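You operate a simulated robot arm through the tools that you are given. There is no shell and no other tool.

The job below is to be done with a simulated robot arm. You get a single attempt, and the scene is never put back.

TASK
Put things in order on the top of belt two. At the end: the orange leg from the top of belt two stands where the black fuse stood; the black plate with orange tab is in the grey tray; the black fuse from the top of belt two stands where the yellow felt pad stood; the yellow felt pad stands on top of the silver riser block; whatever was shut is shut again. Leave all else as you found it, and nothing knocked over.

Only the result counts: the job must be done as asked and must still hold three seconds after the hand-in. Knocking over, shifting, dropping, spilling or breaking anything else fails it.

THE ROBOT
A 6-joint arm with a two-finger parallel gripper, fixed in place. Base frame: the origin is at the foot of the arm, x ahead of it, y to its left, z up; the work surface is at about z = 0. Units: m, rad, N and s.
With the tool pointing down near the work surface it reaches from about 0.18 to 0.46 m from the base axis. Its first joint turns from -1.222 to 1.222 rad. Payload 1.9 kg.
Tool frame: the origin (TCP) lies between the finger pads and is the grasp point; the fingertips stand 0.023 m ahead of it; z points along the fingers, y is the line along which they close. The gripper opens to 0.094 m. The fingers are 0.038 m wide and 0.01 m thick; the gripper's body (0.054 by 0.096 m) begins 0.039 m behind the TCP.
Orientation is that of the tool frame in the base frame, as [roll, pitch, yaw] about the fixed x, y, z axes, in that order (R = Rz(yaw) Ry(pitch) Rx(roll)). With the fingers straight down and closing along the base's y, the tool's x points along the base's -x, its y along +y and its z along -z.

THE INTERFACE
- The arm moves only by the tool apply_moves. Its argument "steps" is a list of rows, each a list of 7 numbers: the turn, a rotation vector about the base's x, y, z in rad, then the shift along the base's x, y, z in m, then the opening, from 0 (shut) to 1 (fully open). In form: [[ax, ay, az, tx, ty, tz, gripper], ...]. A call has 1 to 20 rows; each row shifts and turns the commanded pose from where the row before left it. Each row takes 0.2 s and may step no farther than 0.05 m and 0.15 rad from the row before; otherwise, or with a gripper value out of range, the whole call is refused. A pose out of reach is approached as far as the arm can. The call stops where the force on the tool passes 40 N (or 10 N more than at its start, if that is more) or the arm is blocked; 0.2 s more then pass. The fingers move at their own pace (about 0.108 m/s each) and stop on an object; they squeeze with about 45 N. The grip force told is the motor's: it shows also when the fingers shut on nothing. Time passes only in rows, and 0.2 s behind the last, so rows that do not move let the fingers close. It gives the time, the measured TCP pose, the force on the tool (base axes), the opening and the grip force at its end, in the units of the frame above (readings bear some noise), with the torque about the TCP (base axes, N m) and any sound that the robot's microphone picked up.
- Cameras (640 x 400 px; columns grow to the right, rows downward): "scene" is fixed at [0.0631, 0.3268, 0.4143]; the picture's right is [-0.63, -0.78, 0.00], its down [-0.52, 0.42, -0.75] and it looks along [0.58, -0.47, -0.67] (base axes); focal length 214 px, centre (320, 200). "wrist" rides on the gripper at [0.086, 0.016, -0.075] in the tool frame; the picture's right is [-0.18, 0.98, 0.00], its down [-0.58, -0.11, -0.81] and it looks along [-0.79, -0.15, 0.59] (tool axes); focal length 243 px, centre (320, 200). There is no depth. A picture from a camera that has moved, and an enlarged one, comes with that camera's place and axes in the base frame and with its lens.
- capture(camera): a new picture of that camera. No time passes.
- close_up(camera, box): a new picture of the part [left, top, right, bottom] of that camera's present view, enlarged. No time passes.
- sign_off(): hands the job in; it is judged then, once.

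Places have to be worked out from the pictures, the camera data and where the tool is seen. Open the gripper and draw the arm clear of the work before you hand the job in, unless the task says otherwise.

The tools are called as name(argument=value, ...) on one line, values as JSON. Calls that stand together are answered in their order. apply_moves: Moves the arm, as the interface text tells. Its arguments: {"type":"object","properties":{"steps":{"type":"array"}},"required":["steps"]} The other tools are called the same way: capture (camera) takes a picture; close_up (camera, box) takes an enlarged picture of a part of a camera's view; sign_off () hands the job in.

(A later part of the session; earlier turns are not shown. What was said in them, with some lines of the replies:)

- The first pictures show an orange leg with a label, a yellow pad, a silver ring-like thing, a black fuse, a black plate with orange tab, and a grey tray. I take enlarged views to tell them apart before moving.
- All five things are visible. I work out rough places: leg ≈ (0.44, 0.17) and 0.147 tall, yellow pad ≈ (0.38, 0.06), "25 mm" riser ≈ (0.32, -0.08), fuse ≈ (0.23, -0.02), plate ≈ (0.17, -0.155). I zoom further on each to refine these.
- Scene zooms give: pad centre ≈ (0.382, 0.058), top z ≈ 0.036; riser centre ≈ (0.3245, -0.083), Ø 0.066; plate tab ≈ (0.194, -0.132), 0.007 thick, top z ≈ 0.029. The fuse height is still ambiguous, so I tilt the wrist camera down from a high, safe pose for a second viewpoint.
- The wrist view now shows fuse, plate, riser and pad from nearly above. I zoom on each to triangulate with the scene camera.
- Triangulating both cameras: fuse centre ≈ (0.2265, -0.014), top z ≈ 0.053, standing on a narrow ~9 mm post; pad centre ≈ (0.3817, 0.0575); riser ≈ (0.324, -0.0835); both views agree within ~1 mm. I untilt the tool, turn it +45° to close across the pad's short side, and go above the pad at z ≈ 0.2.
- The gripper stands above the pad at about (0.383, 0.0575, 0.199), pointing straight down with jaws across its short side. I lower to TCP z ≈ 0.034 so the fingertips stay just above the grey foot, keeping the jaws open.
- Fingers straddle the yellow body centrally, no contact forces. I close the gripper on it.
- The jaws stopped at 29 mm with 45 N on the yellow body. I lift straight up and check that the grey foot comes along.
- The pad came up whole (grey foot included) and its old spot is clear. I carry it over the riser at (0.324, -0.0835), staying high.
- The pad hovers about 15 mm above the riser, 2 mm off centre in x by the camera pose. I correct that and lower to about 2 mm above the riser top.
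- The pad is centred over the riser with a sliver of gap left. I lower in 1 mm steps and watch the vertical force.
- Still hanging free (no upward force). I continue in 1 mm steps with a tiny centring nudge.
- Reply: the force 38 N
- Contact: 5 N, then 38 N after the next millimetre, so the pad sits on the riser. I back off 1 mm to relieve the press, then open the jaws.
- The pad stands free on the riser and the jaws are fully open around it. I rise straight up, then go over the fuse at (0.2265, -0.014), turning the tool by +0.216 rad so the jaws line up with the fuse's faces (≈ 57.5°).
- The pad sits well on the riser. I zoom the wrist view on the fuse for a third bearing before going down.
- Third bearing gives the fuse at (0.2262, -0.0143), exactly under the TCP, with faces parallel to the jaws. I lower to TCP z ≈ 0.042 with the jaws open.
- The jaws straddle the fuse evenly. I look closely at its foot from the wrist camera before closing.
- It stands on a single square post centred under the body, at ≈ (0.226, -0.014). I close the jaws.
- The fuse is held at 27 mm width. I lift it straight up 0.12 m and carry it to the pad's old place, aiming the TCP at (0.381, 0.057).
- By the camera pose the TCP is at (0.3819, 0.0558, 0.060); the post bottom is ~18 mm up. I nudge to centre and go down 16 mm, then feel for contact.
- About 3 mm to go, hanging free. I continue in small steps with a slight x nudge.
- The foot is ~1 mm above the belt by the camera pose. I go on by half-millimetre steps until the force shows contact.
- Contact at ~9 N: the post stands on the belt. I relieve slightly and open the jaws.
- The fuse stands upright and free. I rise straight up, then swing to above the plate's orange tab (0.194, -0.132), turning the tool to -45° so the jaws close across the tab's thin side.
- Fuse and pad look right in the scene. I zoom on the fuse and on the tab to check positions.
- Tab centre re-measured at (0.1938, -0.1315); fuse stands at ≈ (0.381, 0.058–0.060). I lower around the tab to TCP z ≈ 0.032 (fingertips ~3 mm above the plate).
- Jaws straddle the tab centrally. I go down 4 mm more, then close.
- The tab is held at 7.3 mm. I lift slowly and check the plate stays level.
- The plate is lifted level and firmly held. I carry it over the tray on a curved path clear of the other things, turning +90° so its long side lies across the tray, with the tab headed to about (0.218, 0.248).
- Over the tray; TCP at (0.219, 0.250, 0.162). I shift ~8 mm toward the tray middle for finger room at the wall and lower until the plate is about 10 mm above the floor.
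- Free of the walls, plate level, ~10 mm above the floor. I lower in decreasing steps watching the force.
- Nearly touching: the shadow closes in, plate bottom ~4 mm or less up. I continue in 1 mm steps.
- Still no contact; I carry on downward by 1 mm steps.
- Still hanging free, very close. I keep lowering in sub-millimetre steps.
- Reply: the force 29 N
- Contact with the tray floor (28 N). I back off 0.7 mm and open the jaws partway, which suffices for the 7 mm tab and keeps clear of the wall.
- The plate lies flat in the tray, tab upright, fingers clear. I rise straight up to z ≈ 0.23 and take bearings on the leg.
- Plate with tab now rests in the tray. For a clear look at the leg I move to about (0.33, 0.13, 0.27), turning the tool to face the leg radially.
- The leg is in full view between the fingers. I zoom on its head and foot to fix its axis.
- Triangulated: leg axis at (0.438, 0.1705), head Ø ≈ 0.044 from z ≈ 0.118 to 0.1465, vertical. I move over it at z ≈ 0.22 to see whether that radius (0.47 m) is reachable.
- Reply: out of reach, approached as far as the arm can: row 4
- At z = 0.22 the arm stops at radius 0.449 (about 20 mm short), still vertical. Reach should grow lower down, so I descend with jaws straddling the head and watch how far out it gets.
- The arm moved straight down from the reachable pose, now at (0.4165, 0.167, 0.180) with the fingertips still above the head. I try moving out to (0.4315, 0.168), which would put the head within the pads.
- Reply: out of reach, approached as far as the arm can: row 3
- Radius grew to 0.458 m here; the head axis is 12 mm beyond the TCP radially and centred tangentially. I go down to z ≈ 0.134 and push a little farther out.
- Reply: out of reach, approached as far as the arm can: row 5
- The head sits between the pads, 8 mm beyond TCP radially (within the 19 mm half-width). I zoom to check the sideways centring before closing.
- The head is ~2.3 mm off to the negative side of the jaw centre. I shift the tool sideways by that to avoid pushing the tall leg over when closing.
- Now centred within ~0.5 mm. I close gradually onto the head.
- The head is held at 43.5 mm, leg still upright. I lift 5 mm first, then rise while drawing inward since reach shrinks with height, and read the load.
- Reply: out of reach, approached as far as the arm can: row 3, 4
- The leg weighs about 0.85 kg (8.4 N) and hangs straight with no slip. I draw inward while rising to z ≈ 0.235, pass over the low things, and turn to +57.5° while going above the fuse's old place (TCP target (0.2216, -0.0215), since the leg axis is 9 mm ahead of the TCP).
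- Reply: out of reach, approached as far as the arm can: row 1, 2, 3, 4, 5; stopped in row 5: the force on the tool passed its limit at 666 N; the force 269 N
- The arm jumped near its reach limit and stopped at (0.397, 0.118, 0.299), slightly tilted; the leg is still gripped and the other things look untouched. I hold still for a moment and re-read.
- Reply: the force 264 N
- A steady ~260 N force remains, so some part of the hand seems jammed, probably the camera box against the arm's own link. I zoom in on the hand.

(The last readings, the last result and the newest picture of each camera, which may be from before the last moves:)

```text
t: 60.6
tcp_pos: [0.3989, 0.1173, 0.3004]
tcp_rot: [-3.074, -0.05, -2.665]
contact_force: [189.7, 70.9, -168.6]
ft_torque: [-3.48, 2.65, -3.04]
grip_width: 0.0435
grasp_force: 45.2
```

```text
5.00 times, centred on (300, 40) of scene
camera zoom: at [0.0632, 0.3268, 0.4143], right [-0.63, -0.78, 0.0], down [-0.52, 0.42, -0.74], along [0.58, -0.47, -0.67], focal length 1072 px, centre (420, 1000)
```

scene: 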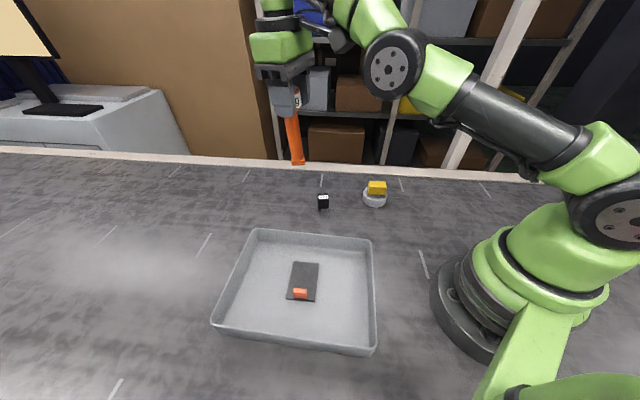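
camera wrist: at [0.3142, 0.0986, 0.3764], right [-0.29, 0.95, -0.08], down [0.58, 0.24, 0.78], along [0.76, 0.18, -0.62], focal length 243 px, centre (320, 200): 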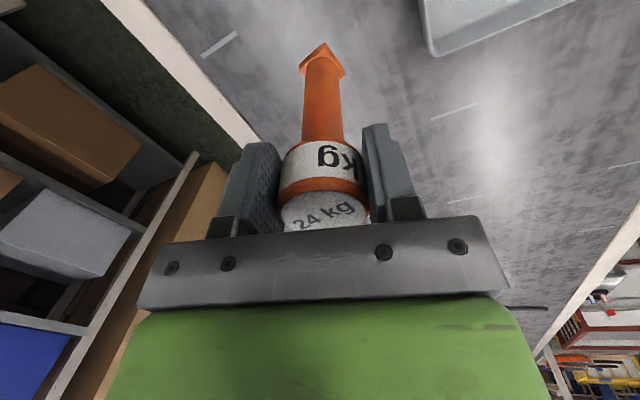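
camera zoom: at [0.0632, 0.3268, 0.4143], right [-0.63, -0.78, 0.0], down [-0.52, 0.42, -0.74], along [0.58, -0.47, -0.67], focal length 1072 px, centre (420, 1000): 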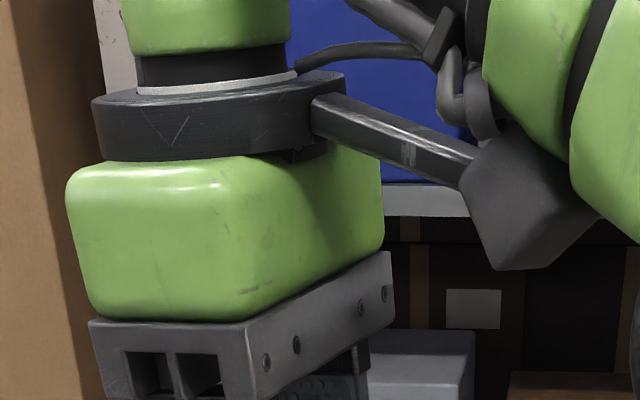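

The arm has straightened/flipped at the elbow near its reach limit and the wrist-camera box now presses on its own forearm; the force pushes the hand outward and down. I relieve it by moving along the reach arc, outward and down, in small steps (the leg's foot is ~0.16 m above the belt).

apply_moves(steps=[[0, 0, 0, 0.004, 0.0012, -0.01, 0], [0, 0, 0, 0, 0, 0, 0]])

capture(camera="scene")

```text
t: 61.2
tcp_pos: [0.4003, 0.1202, 0.2882]
tcp_rot: [-3.087, -0.052, -2.668]
contact_force: [-0.1, 0.4, -8.1]
ft_torque: [0.04, 0.07, 0.0]
grip_width: 0.0436
grasp_force: 45.0
```

```text
taken
```

scene: 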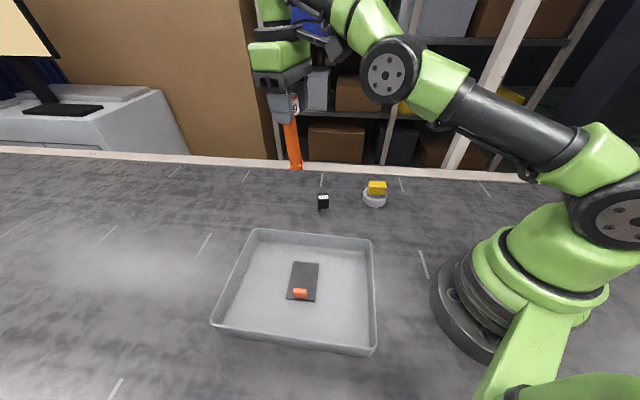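

The jam is gone (only the leg's 8 N weight remains). The arm is on the wrong elbow side by ~20°, so I go out to the straight-arm limit; from there a downward move should bend the elbow back to its normal side.

apply_moves(steps=[[0, 0, 0, 0.005, 0.0015, -0.004, 0], [0, 0, 0, 0.006, 0.0018, -0.002, 0], [0, 0, 0, 0, 0, 0, 0]])

close_up(camera="scene", box=[230, 0, 640, 250])

```text
t: 62.0
tcp_pos: [0.405, 0.121, 0.2842]
tcp_rot: [-3.085, -0.048, -2.67]
contact_force: [-0.1, 0.3, -7.9]
ft_torque: [0.0, 0.06, 0.02]
grip_width: 0.0434
grasp_force: 44.5
out of reach, approached as far as the arm can: row 2
```

```text
1.56 times, centred on (435, 125) of scene
camera zoom: at [0.0632, 0.3268, 0.4143], right [-0.63, -0.78, 0.0], down [-0.52, 0.42, -0.74], along [0.58, -0.47, -0.67], focal length 335 px, centre (140, 317)
```

zoom: 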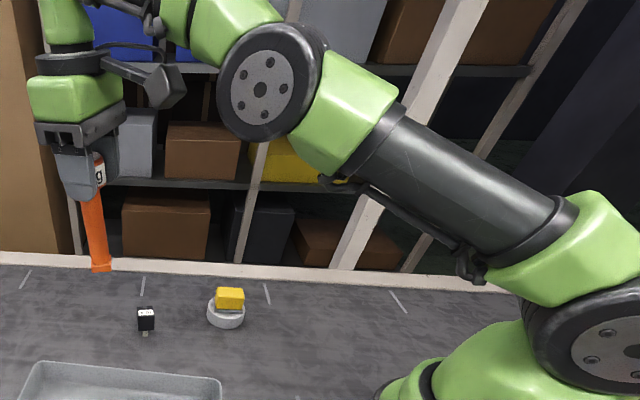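

The arm is at its straight limit now. I go straight down 0.03 m at constant radius, which leaves slack for the elbow to bend upward.

apply_moves(steps=[[0, 0, 0, 0, 0, -0.01, 0], [0, 0, 0, 0, 0, -0.01, 0], [0, 0, 0, 0, 0, -0.01, 0], [0, 0, 0, 0, 0, 0, 0]])

close_up(camera="scene", box=[230, 0, 640, 250])

```text
t: 63.0
tcp_pos: [0.4057, 0.1209, 0.2547]
tcp_rot: [-3.085, -0.05, -2.669]
contact_force: [-0.3, 1.1, -8.2]
ft_torque: [0.02, 0.06, -0.01]
grip_width: 0.0435
grasp_force: 45.4
```

```text
1.56 times, centred on (435, 125) of scene
camera zoom: at [0.0632, 0.3268, 0.4143], right [-0.63, -0.78, 0.0], down [-0.52, 0.42, -0.74], along [0.58, -0.47, -0.67], focal length 335 px, centre (140, 317)
```

zoom: 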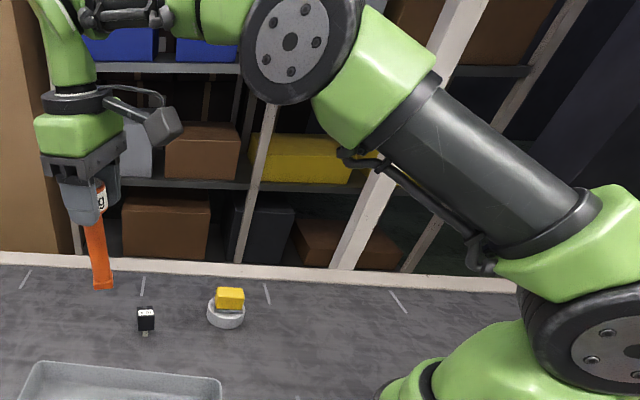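

The elbow is back on its normal upper side. I now level the tool (rotation (0.073, -0.019, 0)) and draw inward, away from the reach limit.

apply_moves(steps=[[0.0366, -0.0093, 0, -0.012, -0.0036, 0, 0], [0.0365, -0.0093, 0, -0.012, -0.0036, 0, 0], [0, 0, 0, -0.02, -0.006, 0, 0], [0, 0, 0, -0.02, -0.006, 0, 0], [0, 0, 0, 0, 0, 0, 0], [0, 0, 0, 0, 0, 0, 0]])

capture(camera="scene")

capture(camera="wrist")

```text
t: 64.4
tcp_pos: [0.3402, 0.1007, 0.255]
tcp_rot: [-3.14, -0.001, -2.667]
contact_force: [0.0, -0.2, -8.0]
ft_torque: [-0.07, 0.08, 0.0]
grip_width: 0.0431
grasp_force: 45.1
```

```text
taken
```

scene: 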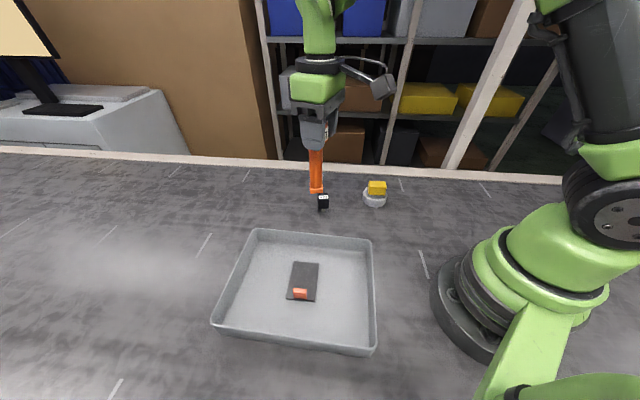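

```text
taken
camera wrist: at [0.2576, 0.0765, 0.3292], right [-0.29, 0.96, 0.0], down [0.57, 0.17, 0.81], along [0.77, 0.23, -0.59], focal length 243 px, centre (320, 200)
```

wrist: 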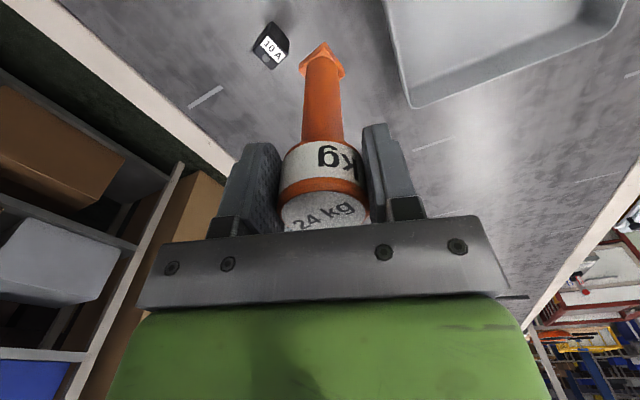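

Tool is level again at (0.341, 0.102, 0.254) and the leg hangs unchanged in the grip. I carry on to above the fuse's old place, turning to +57.5° on the way.

apply_moves(steps=[[0, 0, 0.1322, -0.02, -0.0205, 0, 0], [0, 0, 0.1322, -0.02, -0.0205, 0, 0], [0, 0, 0.1322, -0.02, -0.0205, 0, 0], [0, 0, 0.1322, -0.02, -0.0205, 0, 0], [0, 0, 0, -0.02, -0.0205, 0, 0], [0, 0, 0, -0.0198, -0.0206, 0, 0], [0, 0, 0, 0, 0, 0, 0], [0, 0, 0, 0, 0, 0, 0]])

capture(camera="scene")

capture(camera="wrist")

```text
t: 66.2
tcp_pos: [0.2192, -0.0227, 0.2547]
tcp_rot: [-3.138, -0.003, -2.139]
contact_force: [0.1, -0.1, -8.3]
ft_torque: [-0.05, 0.0, 0.02]
grip_width: 0.0432
grasp_force: 44.9
```

```text
taken
```

scene: 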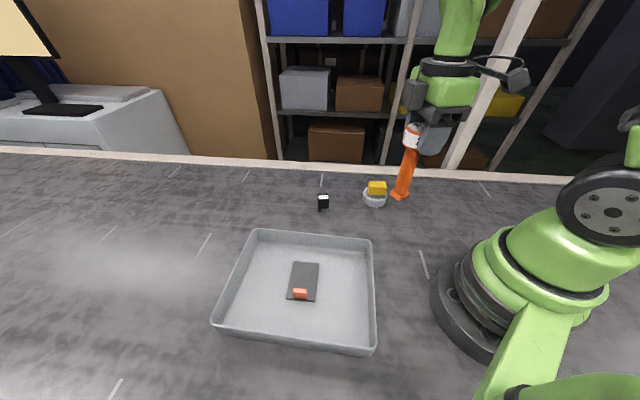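

```text
taken
camera wrist: at [0.1595, -0.0868, 0.3293], right [-0.73, 0.68, 0.0], down [0.4, 0.43, 0.81], along [0.55, 0.59, -0.59], focal length 243 px, centre (320, 200)
```

wrist: 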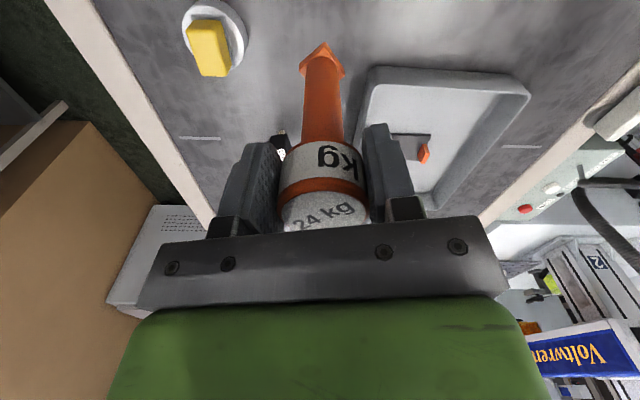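

I check the leg's hang in the grip by zooming on its foot, from both cameras.

close_up(camera="wrist", box=[280, 30, 360, 90])

close_up(camera="scene", box=[370, 100, 450, 210])

```text
6.67 times, centred on (320, 60) of wrist
camera zoom: at [0.1595, -0.0868, 0.3293], right [-0.73, 0.68, 0.0], down [0.4, 0.43, 0.81], along [0.55, 0.59, -0.59], focal length 1618 px, centre (320, 1133)
```

zoom: 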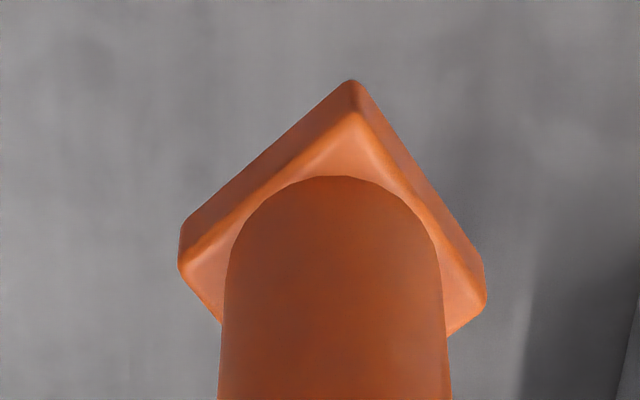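

```text
3.64 times, centred on (410, 155) of scene
camera zoom: at [0.0631, 0.3268, 0.4143], right [-0.63, -0.78, 0.0], down [-0.52, 0.42, -0.74], along [0.58, -0.47, -0.67], focal length 780 px, centre (-7, 364)
```

zoom: 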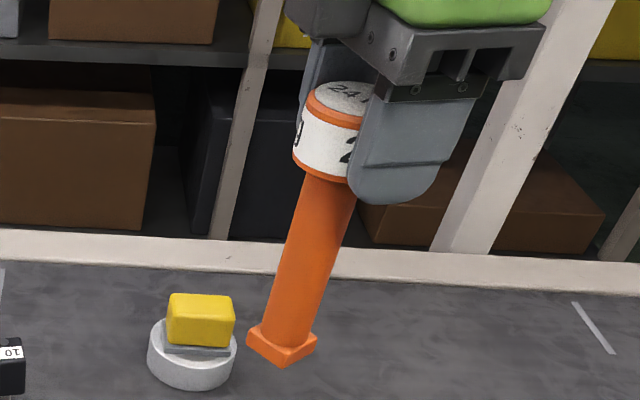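

The leg hangs vertical, foot centre at (0.2244, -0.0145), TCP-relative offset as expected. I shift 2 mm to (0.2263, -0.0141) and lower until the foot is ~10 mm above the belt.

apply_moves(steps=[[0, 0, 0, 0.0019, 0.0004, -0.01, 0], [0, 0, 0, 0, 0, -0.035, 0], [0, 0, 0, 0, 0, -0.035, 0], [0, 0, 0, 0, 0, -0.02, 0], [0, 0, 0, 0, 0, -0.01, 0], [0, 0, 0, 0, 0, 0, 0], [0, 0, 0, 0, 0, 0, 0]])

capture(camera="wrist")

close_up(camera="scene", box=[350, 150, 450, 240])

```text
t: 67.8
tcp_pos: [0.2223, -0.0222, 0.1447]
tcp_rot: [-3.139, -0.001, -2.138]
contact_force: [0.2, 0.4, -9.3]
ft_torque: [-0.06, 0.08, -0.01]
grip_width: 0.0433
grasp_force: 44.8
```

```text
taken
camera wrist: at [0.1633, -0.0852, 0.2195], right [-0.73, 0.68, 0.0], down [0.4, 0.43, 0.81], along [0.55, 0.59, -0.59], focal length 243 px, centre (320, 200)
```

wrist: 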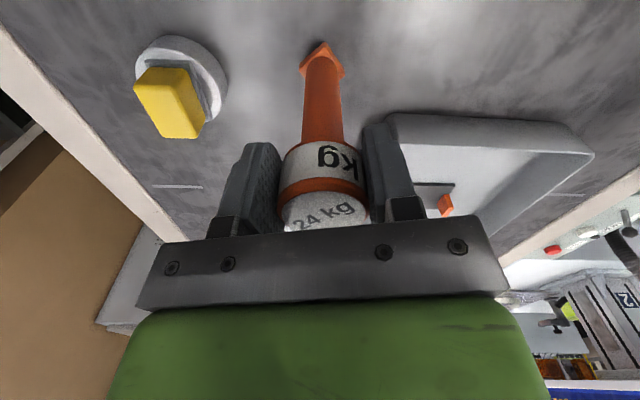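

```text
4.44 times, centred on (400, 195) of scene
camera zoom: at [0.0632, 0.3268, 0.4143], right [-0.63, -0.78, 0.0], down [-0.52, 0.42, -0.74], along [0.58, -0.47, -0.67], focal length 953 px, centre (-36, 222)
```

zoom: 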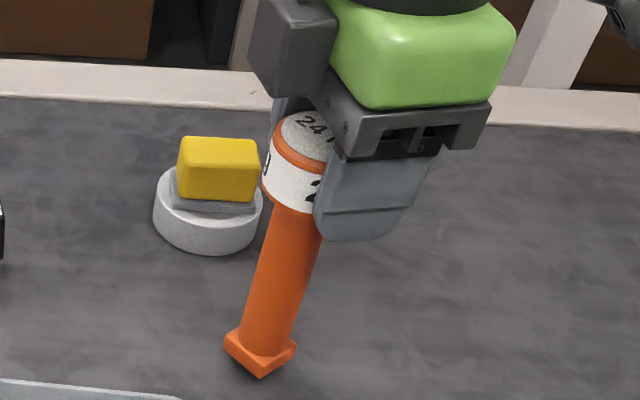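

About 11 mm above the belt and within 2 mm of the target. Before setting down, I zoom in to verify the leg is truly vertical.

close_up(camera="scene", box=[385, 165, 435, 240])

close_up(camera="wrist", box=[270, 30, 380, 235])

close_up(camera="wrist", box=[280, 30, 360, 90])

```text
5.33 times, centred on (410, 202) of scene
camera zoom: at [0.0632, 0.3268, 0.4143], right [-0.63, -0.78, 0.0], down [-0.52, 0.42, -0.74], along [0.58, -0.47, -0.67], focal length 1144 px, centre (-160, 187)
```

zoom: 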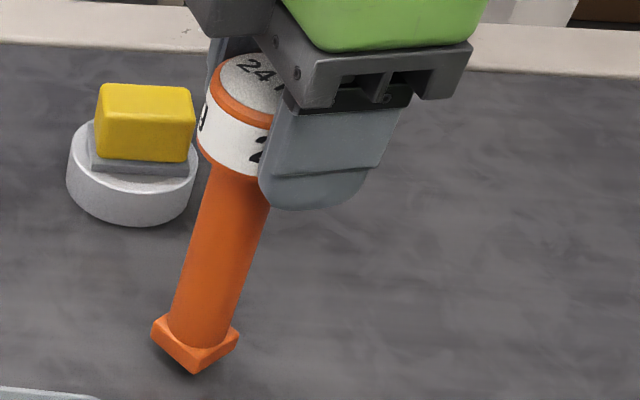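

```text
1.95 times, centred on (325, 132) of wrist
camera zoom: at [0.1633, -0.0852, 0.2195], right [-0.73, 0.68, 0.0], down [0.4, 0.43, 0.81], along [0.55, 0.59, -0.59], focal length 473 px, centre (310, 332)
```

zoom: 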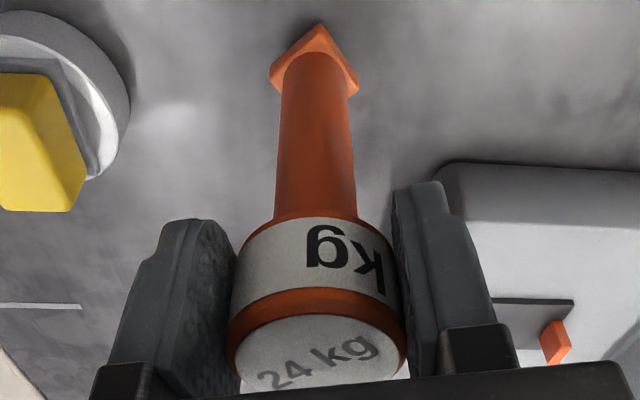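

```text
6.67 times, centred on (320, 60) of wrist
camera zoom: at [0.1633, -0.0852, 0.2195], right [-0.73, 0.68, 0.0], down [0.4, 0.43, 0.81], along [0.55, 0.59, -0.59], focal length 1618 px, centre (320, 1133)
```

zoom: 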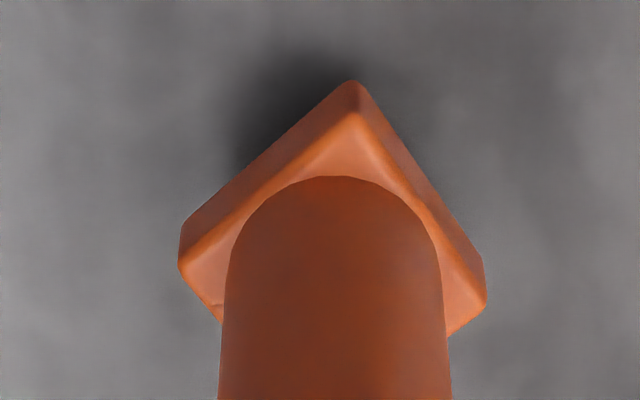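

The leg is vertical within about half a degree. I shift ~2 mm in x and lower 8 mm, then feel for the belt.

apply_moves(steps=[[0, 0, 0, -0.0019, -0.0005, -0.002, 0], [0, 0, 0, 0, 0, -0.004, 0], [0, 0, 0, 0, 0, -0.002, 0], [0, 0, 0, 0, 0, 0, 0], [0, 0, 0, 0, 0, 0, 0]])

close_up(camera="scene", box=[380, 210, 420, 240])

close_up(camera="wrist", box=[280, 30, 360, 90])

```text
t: 69.0
tcp_pos: [0.2215, -0.021, 0.1374]
tcp_rot: [3.141, -0.002, -2.138]
contact_force: [-0.9, -0.7, -8.7]
ft_torque: [-0.08, 0.0, 0.0]
grip_width: 0.0432
grasp_force: 45.3
```

```text
13.33 times, centred on (400, 225) of scene
camera zoom: at [0.0631, 0.3268, 0.4143], right [-0.63, -0.78, 0.0], down [-0.52, 0.42, -0.74], along [0.58, -0.47, -0.67], focal length 2860 px, centre (-747, -133)
```

zoom: 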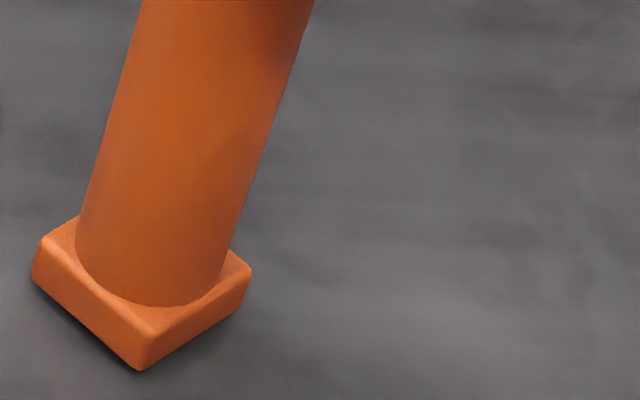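

```text
6.67 times, centred on (320, 60) of wrist
camera zoom: at [0.1613, -0.0857, 0.2111], right [-0.73, 0.68, 0.0], down [0.4, 0.43, 0.81], along [0.55, 0.59, -0.59], focal length 1618 px, centre (320, 1133)
```

zoom: 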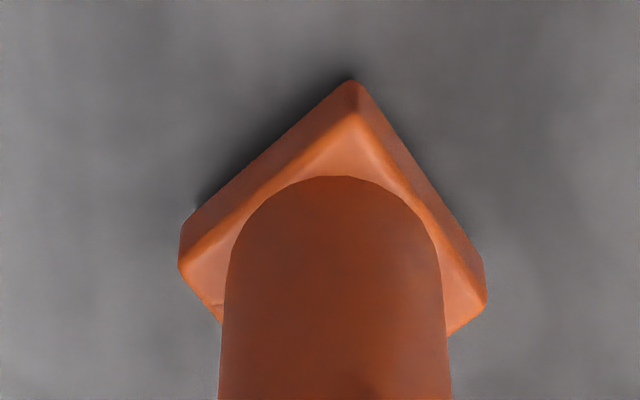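

Foot now ≈ 3 mm above the belt at (0.226, -0.014) by both cameras. I lower in 1 mm and then half-millimetre steps until the load transfers.

apply_moves(steps=[[0, 0, 0, 0, 0, -0.001, 0], [0, 0, 0, 0, 0, -0.001, 0], [0, 0, 0, 0, 0, 0, 0]])

apply_moves(steps=[[0, 0, 0, 0, 0, -0.0005, 0], [0, 0, 0, 0, 0, 0, 0]])

```text
t: 69.8
tcp_pos: [0.2212, -0.0217, 0.1354]
tcp_rot: [-3.14, -0.001, -2.14]
contact_force: [-2.7, -1.0, 11.7]
ft_torque: [-0.32, 0.53, 0.02]
grip_width: 0.043
grasp_force: 45.0
```

```text
t: 70.4
tcp_pos: [0.2208, -0.0223, 0.1347]
tcp_rot: [-3.14, 0.0, -2.137]
contact_force: [-4.4, 0.4, 34.0]
ft_torque: [0.19, 0.34, 0.11]
grip_width: 0.0433
grasp_force: 44.5
```

The foot is on the belt (load reversed to +34 N). I ease up 0.6 mm and open gradually so the leg settles without a push.

apply_moves(steps=[[0, 0, 0, 0, 0, 0.0006, 0], [0, 0, 0, 0, 0, 0, 0], [0, 0, 0, 0, 0, 0, 0.45], [0, 0, 0, 0, 0, 0, 0.48], [0, 0, 0, 0, 0, 0, 0.52], [0, 0, 0, 0, 0, 0, 0.6], [0, 0, 0, 0, 0, 0, 0.8], [0, 0, 0, 0, 0, 0, 1], [0, 0, 0, 0, 0, 0, 1]])

capture(camera="wrist")

close_up(camera="scene", box=[350, 150, 450, 240])

```text
t: 72.4
tcp_pos: [0.2212, -0.021, 0.1344]
tcp_rot: [-3.139, -0.002, -2.138]
contact_force: [-0.1, 0.6, 0.1]
ft_torque: [0.01, -0.01, -0.03]
grip_width: 0.0941
grasp_force: 0.1
```

```text
taken
camera wrist: at [0.1611, -0.0853, 0.2089], right [-0.73, 0.68, 0.0], down [0.4, 0.43, 0.81], along [0.55, 0.59, -0.59], focal length 243 px, centre (320, 200)
```

wrist: 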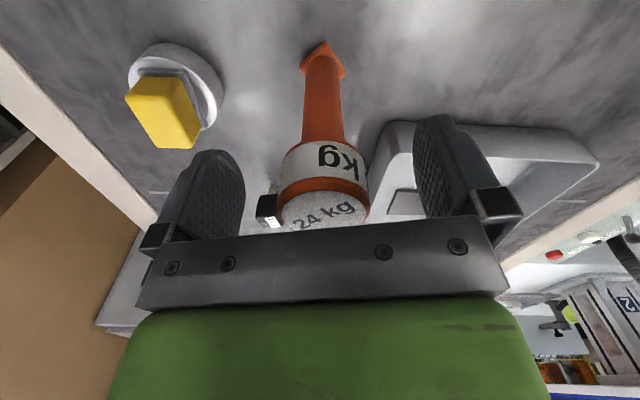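

```text
4.44 times, centred on (400, 195) of scene
camera zoom: at [0.0631, 0.3268, 0.4143], right [-0.63, -0.78, 0.0], down [-0.52, 0.42, -0.75], along [0.58, -0.47, -0.67], focal length 953 px, centre (-36, 222)
```

zoom: 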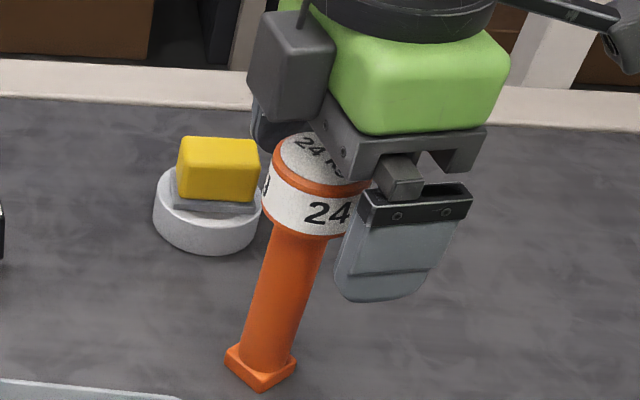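

The leg stands upright on the fuse's old spot, jaws fully open. I rise straight up, clear of its head.

apply_moves(steps=[[0, 0, 0, 0, 0, 0.01, 1], [0, 0, 0, 0, 0, 0.025, 1], [0, 0, 0, 0, 0, 0.04, 1], [0, 0, 0, 0, 0, 0.04, 1], [0, 0, 0, 0, 0, 0.04, 1], [0, 0, 0, 0, 0, 0.03, 1], [0, 0, 0, 0, 0, 0, 1], [0, 0, 0, 0, 0, 0, 1]])

capture(camera="scene")

capture(camera="wrist")

```text
t: 74.2
tcp_pos: [0.2203, -0.0211, 0.3213]
tcp_rot: [-3.14, -0.002, -2.137]
contact_force: [0.0, -0.3, -0.6]
ft_torque: [0.0, -0.02, -0.03]
grip_width: 0.0939
grasp_force: 0.1
```

```text
taken
```

scene: 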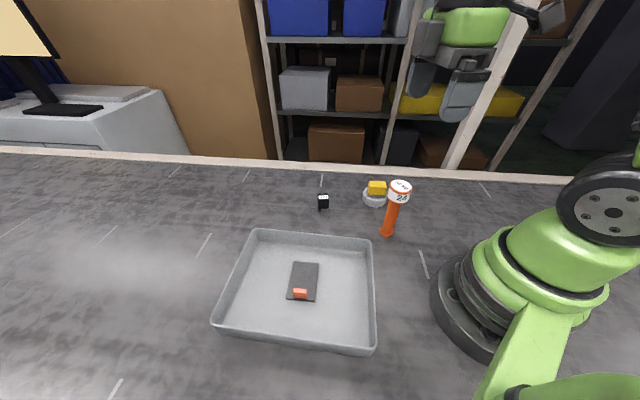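

```text
taken
camera wrist: at [0.1612, -0.085, 0.3951], right [-0.73, 0.68, 0.0], down [0.4, 0.43, 0.81], along [0.55, 0.59, -0.59], focal length 243 px, centre (320, 200)
```

wrist: 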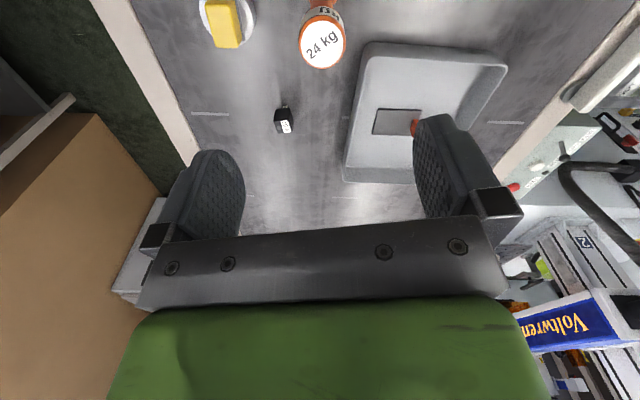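

Everything appears in place. I zoom on each item for a final check.

close_up(camera="scene", box=[300, 170, 430, 250])

close_up(camera="scene", box=[190, 220, 430, 370])

close_up(camera="scene", box=[350, 170, 420, 245])

```text
4.92 times, centred on (365, 210) of scene
camera zoom: at [0.0631, 0.3268, 0.4143], right [-0.63, -0.78, 0.0], down [-0.52, 0.42, -0.75], along [0.58, -0.47, -0.67], focal length 1056 px, centre (98, 151)
```

zoom: 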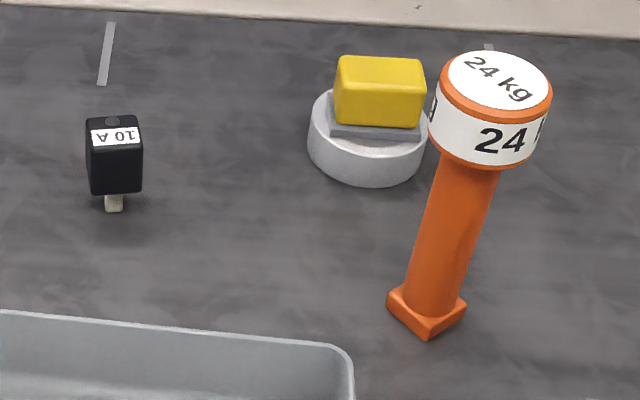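

```text
2.67 times, centred on (310, 295) of scene
camera zoom: at [0.0631, 0.3268, 0.4143], right [-0.63, -0.78, 0.0], down [-0.52, 0.42, -0.75], along [0.58, -0.47, -0.67], focal length 572 px, centre (347, -53)
```

zoom: 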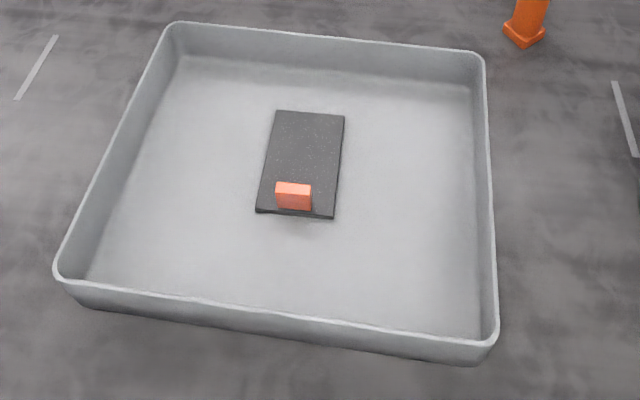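

```text
5.33 times, centred on (385, 208) of scene
camera zoom: at [0.0631, 0.3268, 0.4143], right [-0.63, -0.78, 0.0], down [-0.52, 0.42, -0.75], along [0.58, -0.47, -0.67], focal length 1144 px, centre (-27, 160)
```

zoom: 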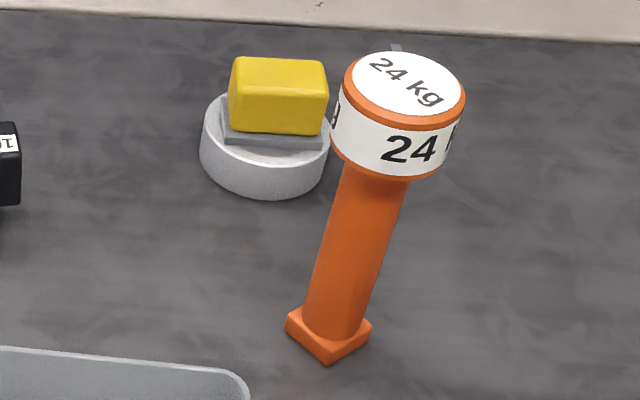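

All is as asked: fuse upright on the pad's old place, pad on the riser, leg upright on the fuse's old place, plate flat in the tray, tray unmoved. I draw the open gripper back toward its starting pose, high above everything.

apply_moves(steps=[[0, 0, 0, 0.02, 0.002, 0.002, 1], [0, 0, 0, 0.025, 0.002, 0.001, 1], [0, 0, 0, 0.025, 0.002, 0, 1], [0, 0, 0, 0.02, 0.002, 0, 1], [0, 0, 0, 0, 0, 0, 1], [0, 0, 0, 0, 0, 0, 1]])

capture(camera="scene")

```text
t: 75.6
tcp_pos: [0.3111, -0.0123, 0.3229]
tcp_rot: [-3.14, -0.001, -2.138]
contact_force: [-0.3, 0.9, 0.1]
ft_torque: [-0.02, -0.01, 0.0]
grip_width: 0.0941
grasp_force: 0.0
```

```text
taken
```

scene: 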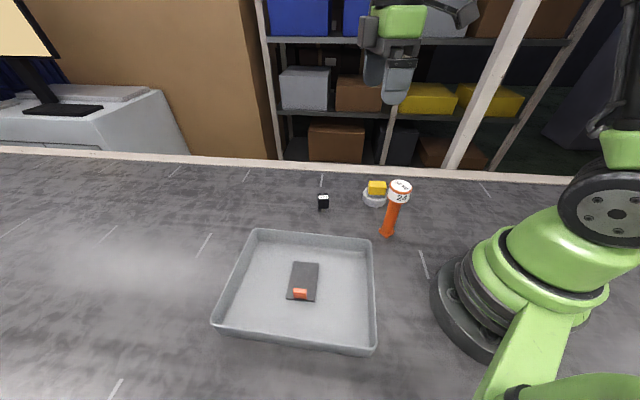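

The arm is clear and open, and all the things stand still where they belong. I hand the job in.

sign_off()

```text
The job is handed in.
```

All four moves are done, and the job is handed in. In the last pictures everything was upright and still:

- **Yellow felt pad:** it stands on top of the silver riser block, near its centre.
- **Black fuse:** it stands where the pad stood, within about 2 mm.
- **Black plate with orange tab:** it lies flat in the grey tray, tab up.
- **Orange leg:** it stands upright where the fuse stood, within about 2 mm.

I saw nothing on the belt that was shut, so there was nothing to close again. The tray and riser block looked unmoved in the last pictures.

**One incident:** while I lifted the leg near the arm's reach limit, the elbow flipped and the wrist camera pressed against the arm's own forearm. The force peaked at 666 N and the move stopped. The leg stayed in the grip, nothing else was touched, and I freed the arm and carried on.

The gripper was left open and high, clear of the work.
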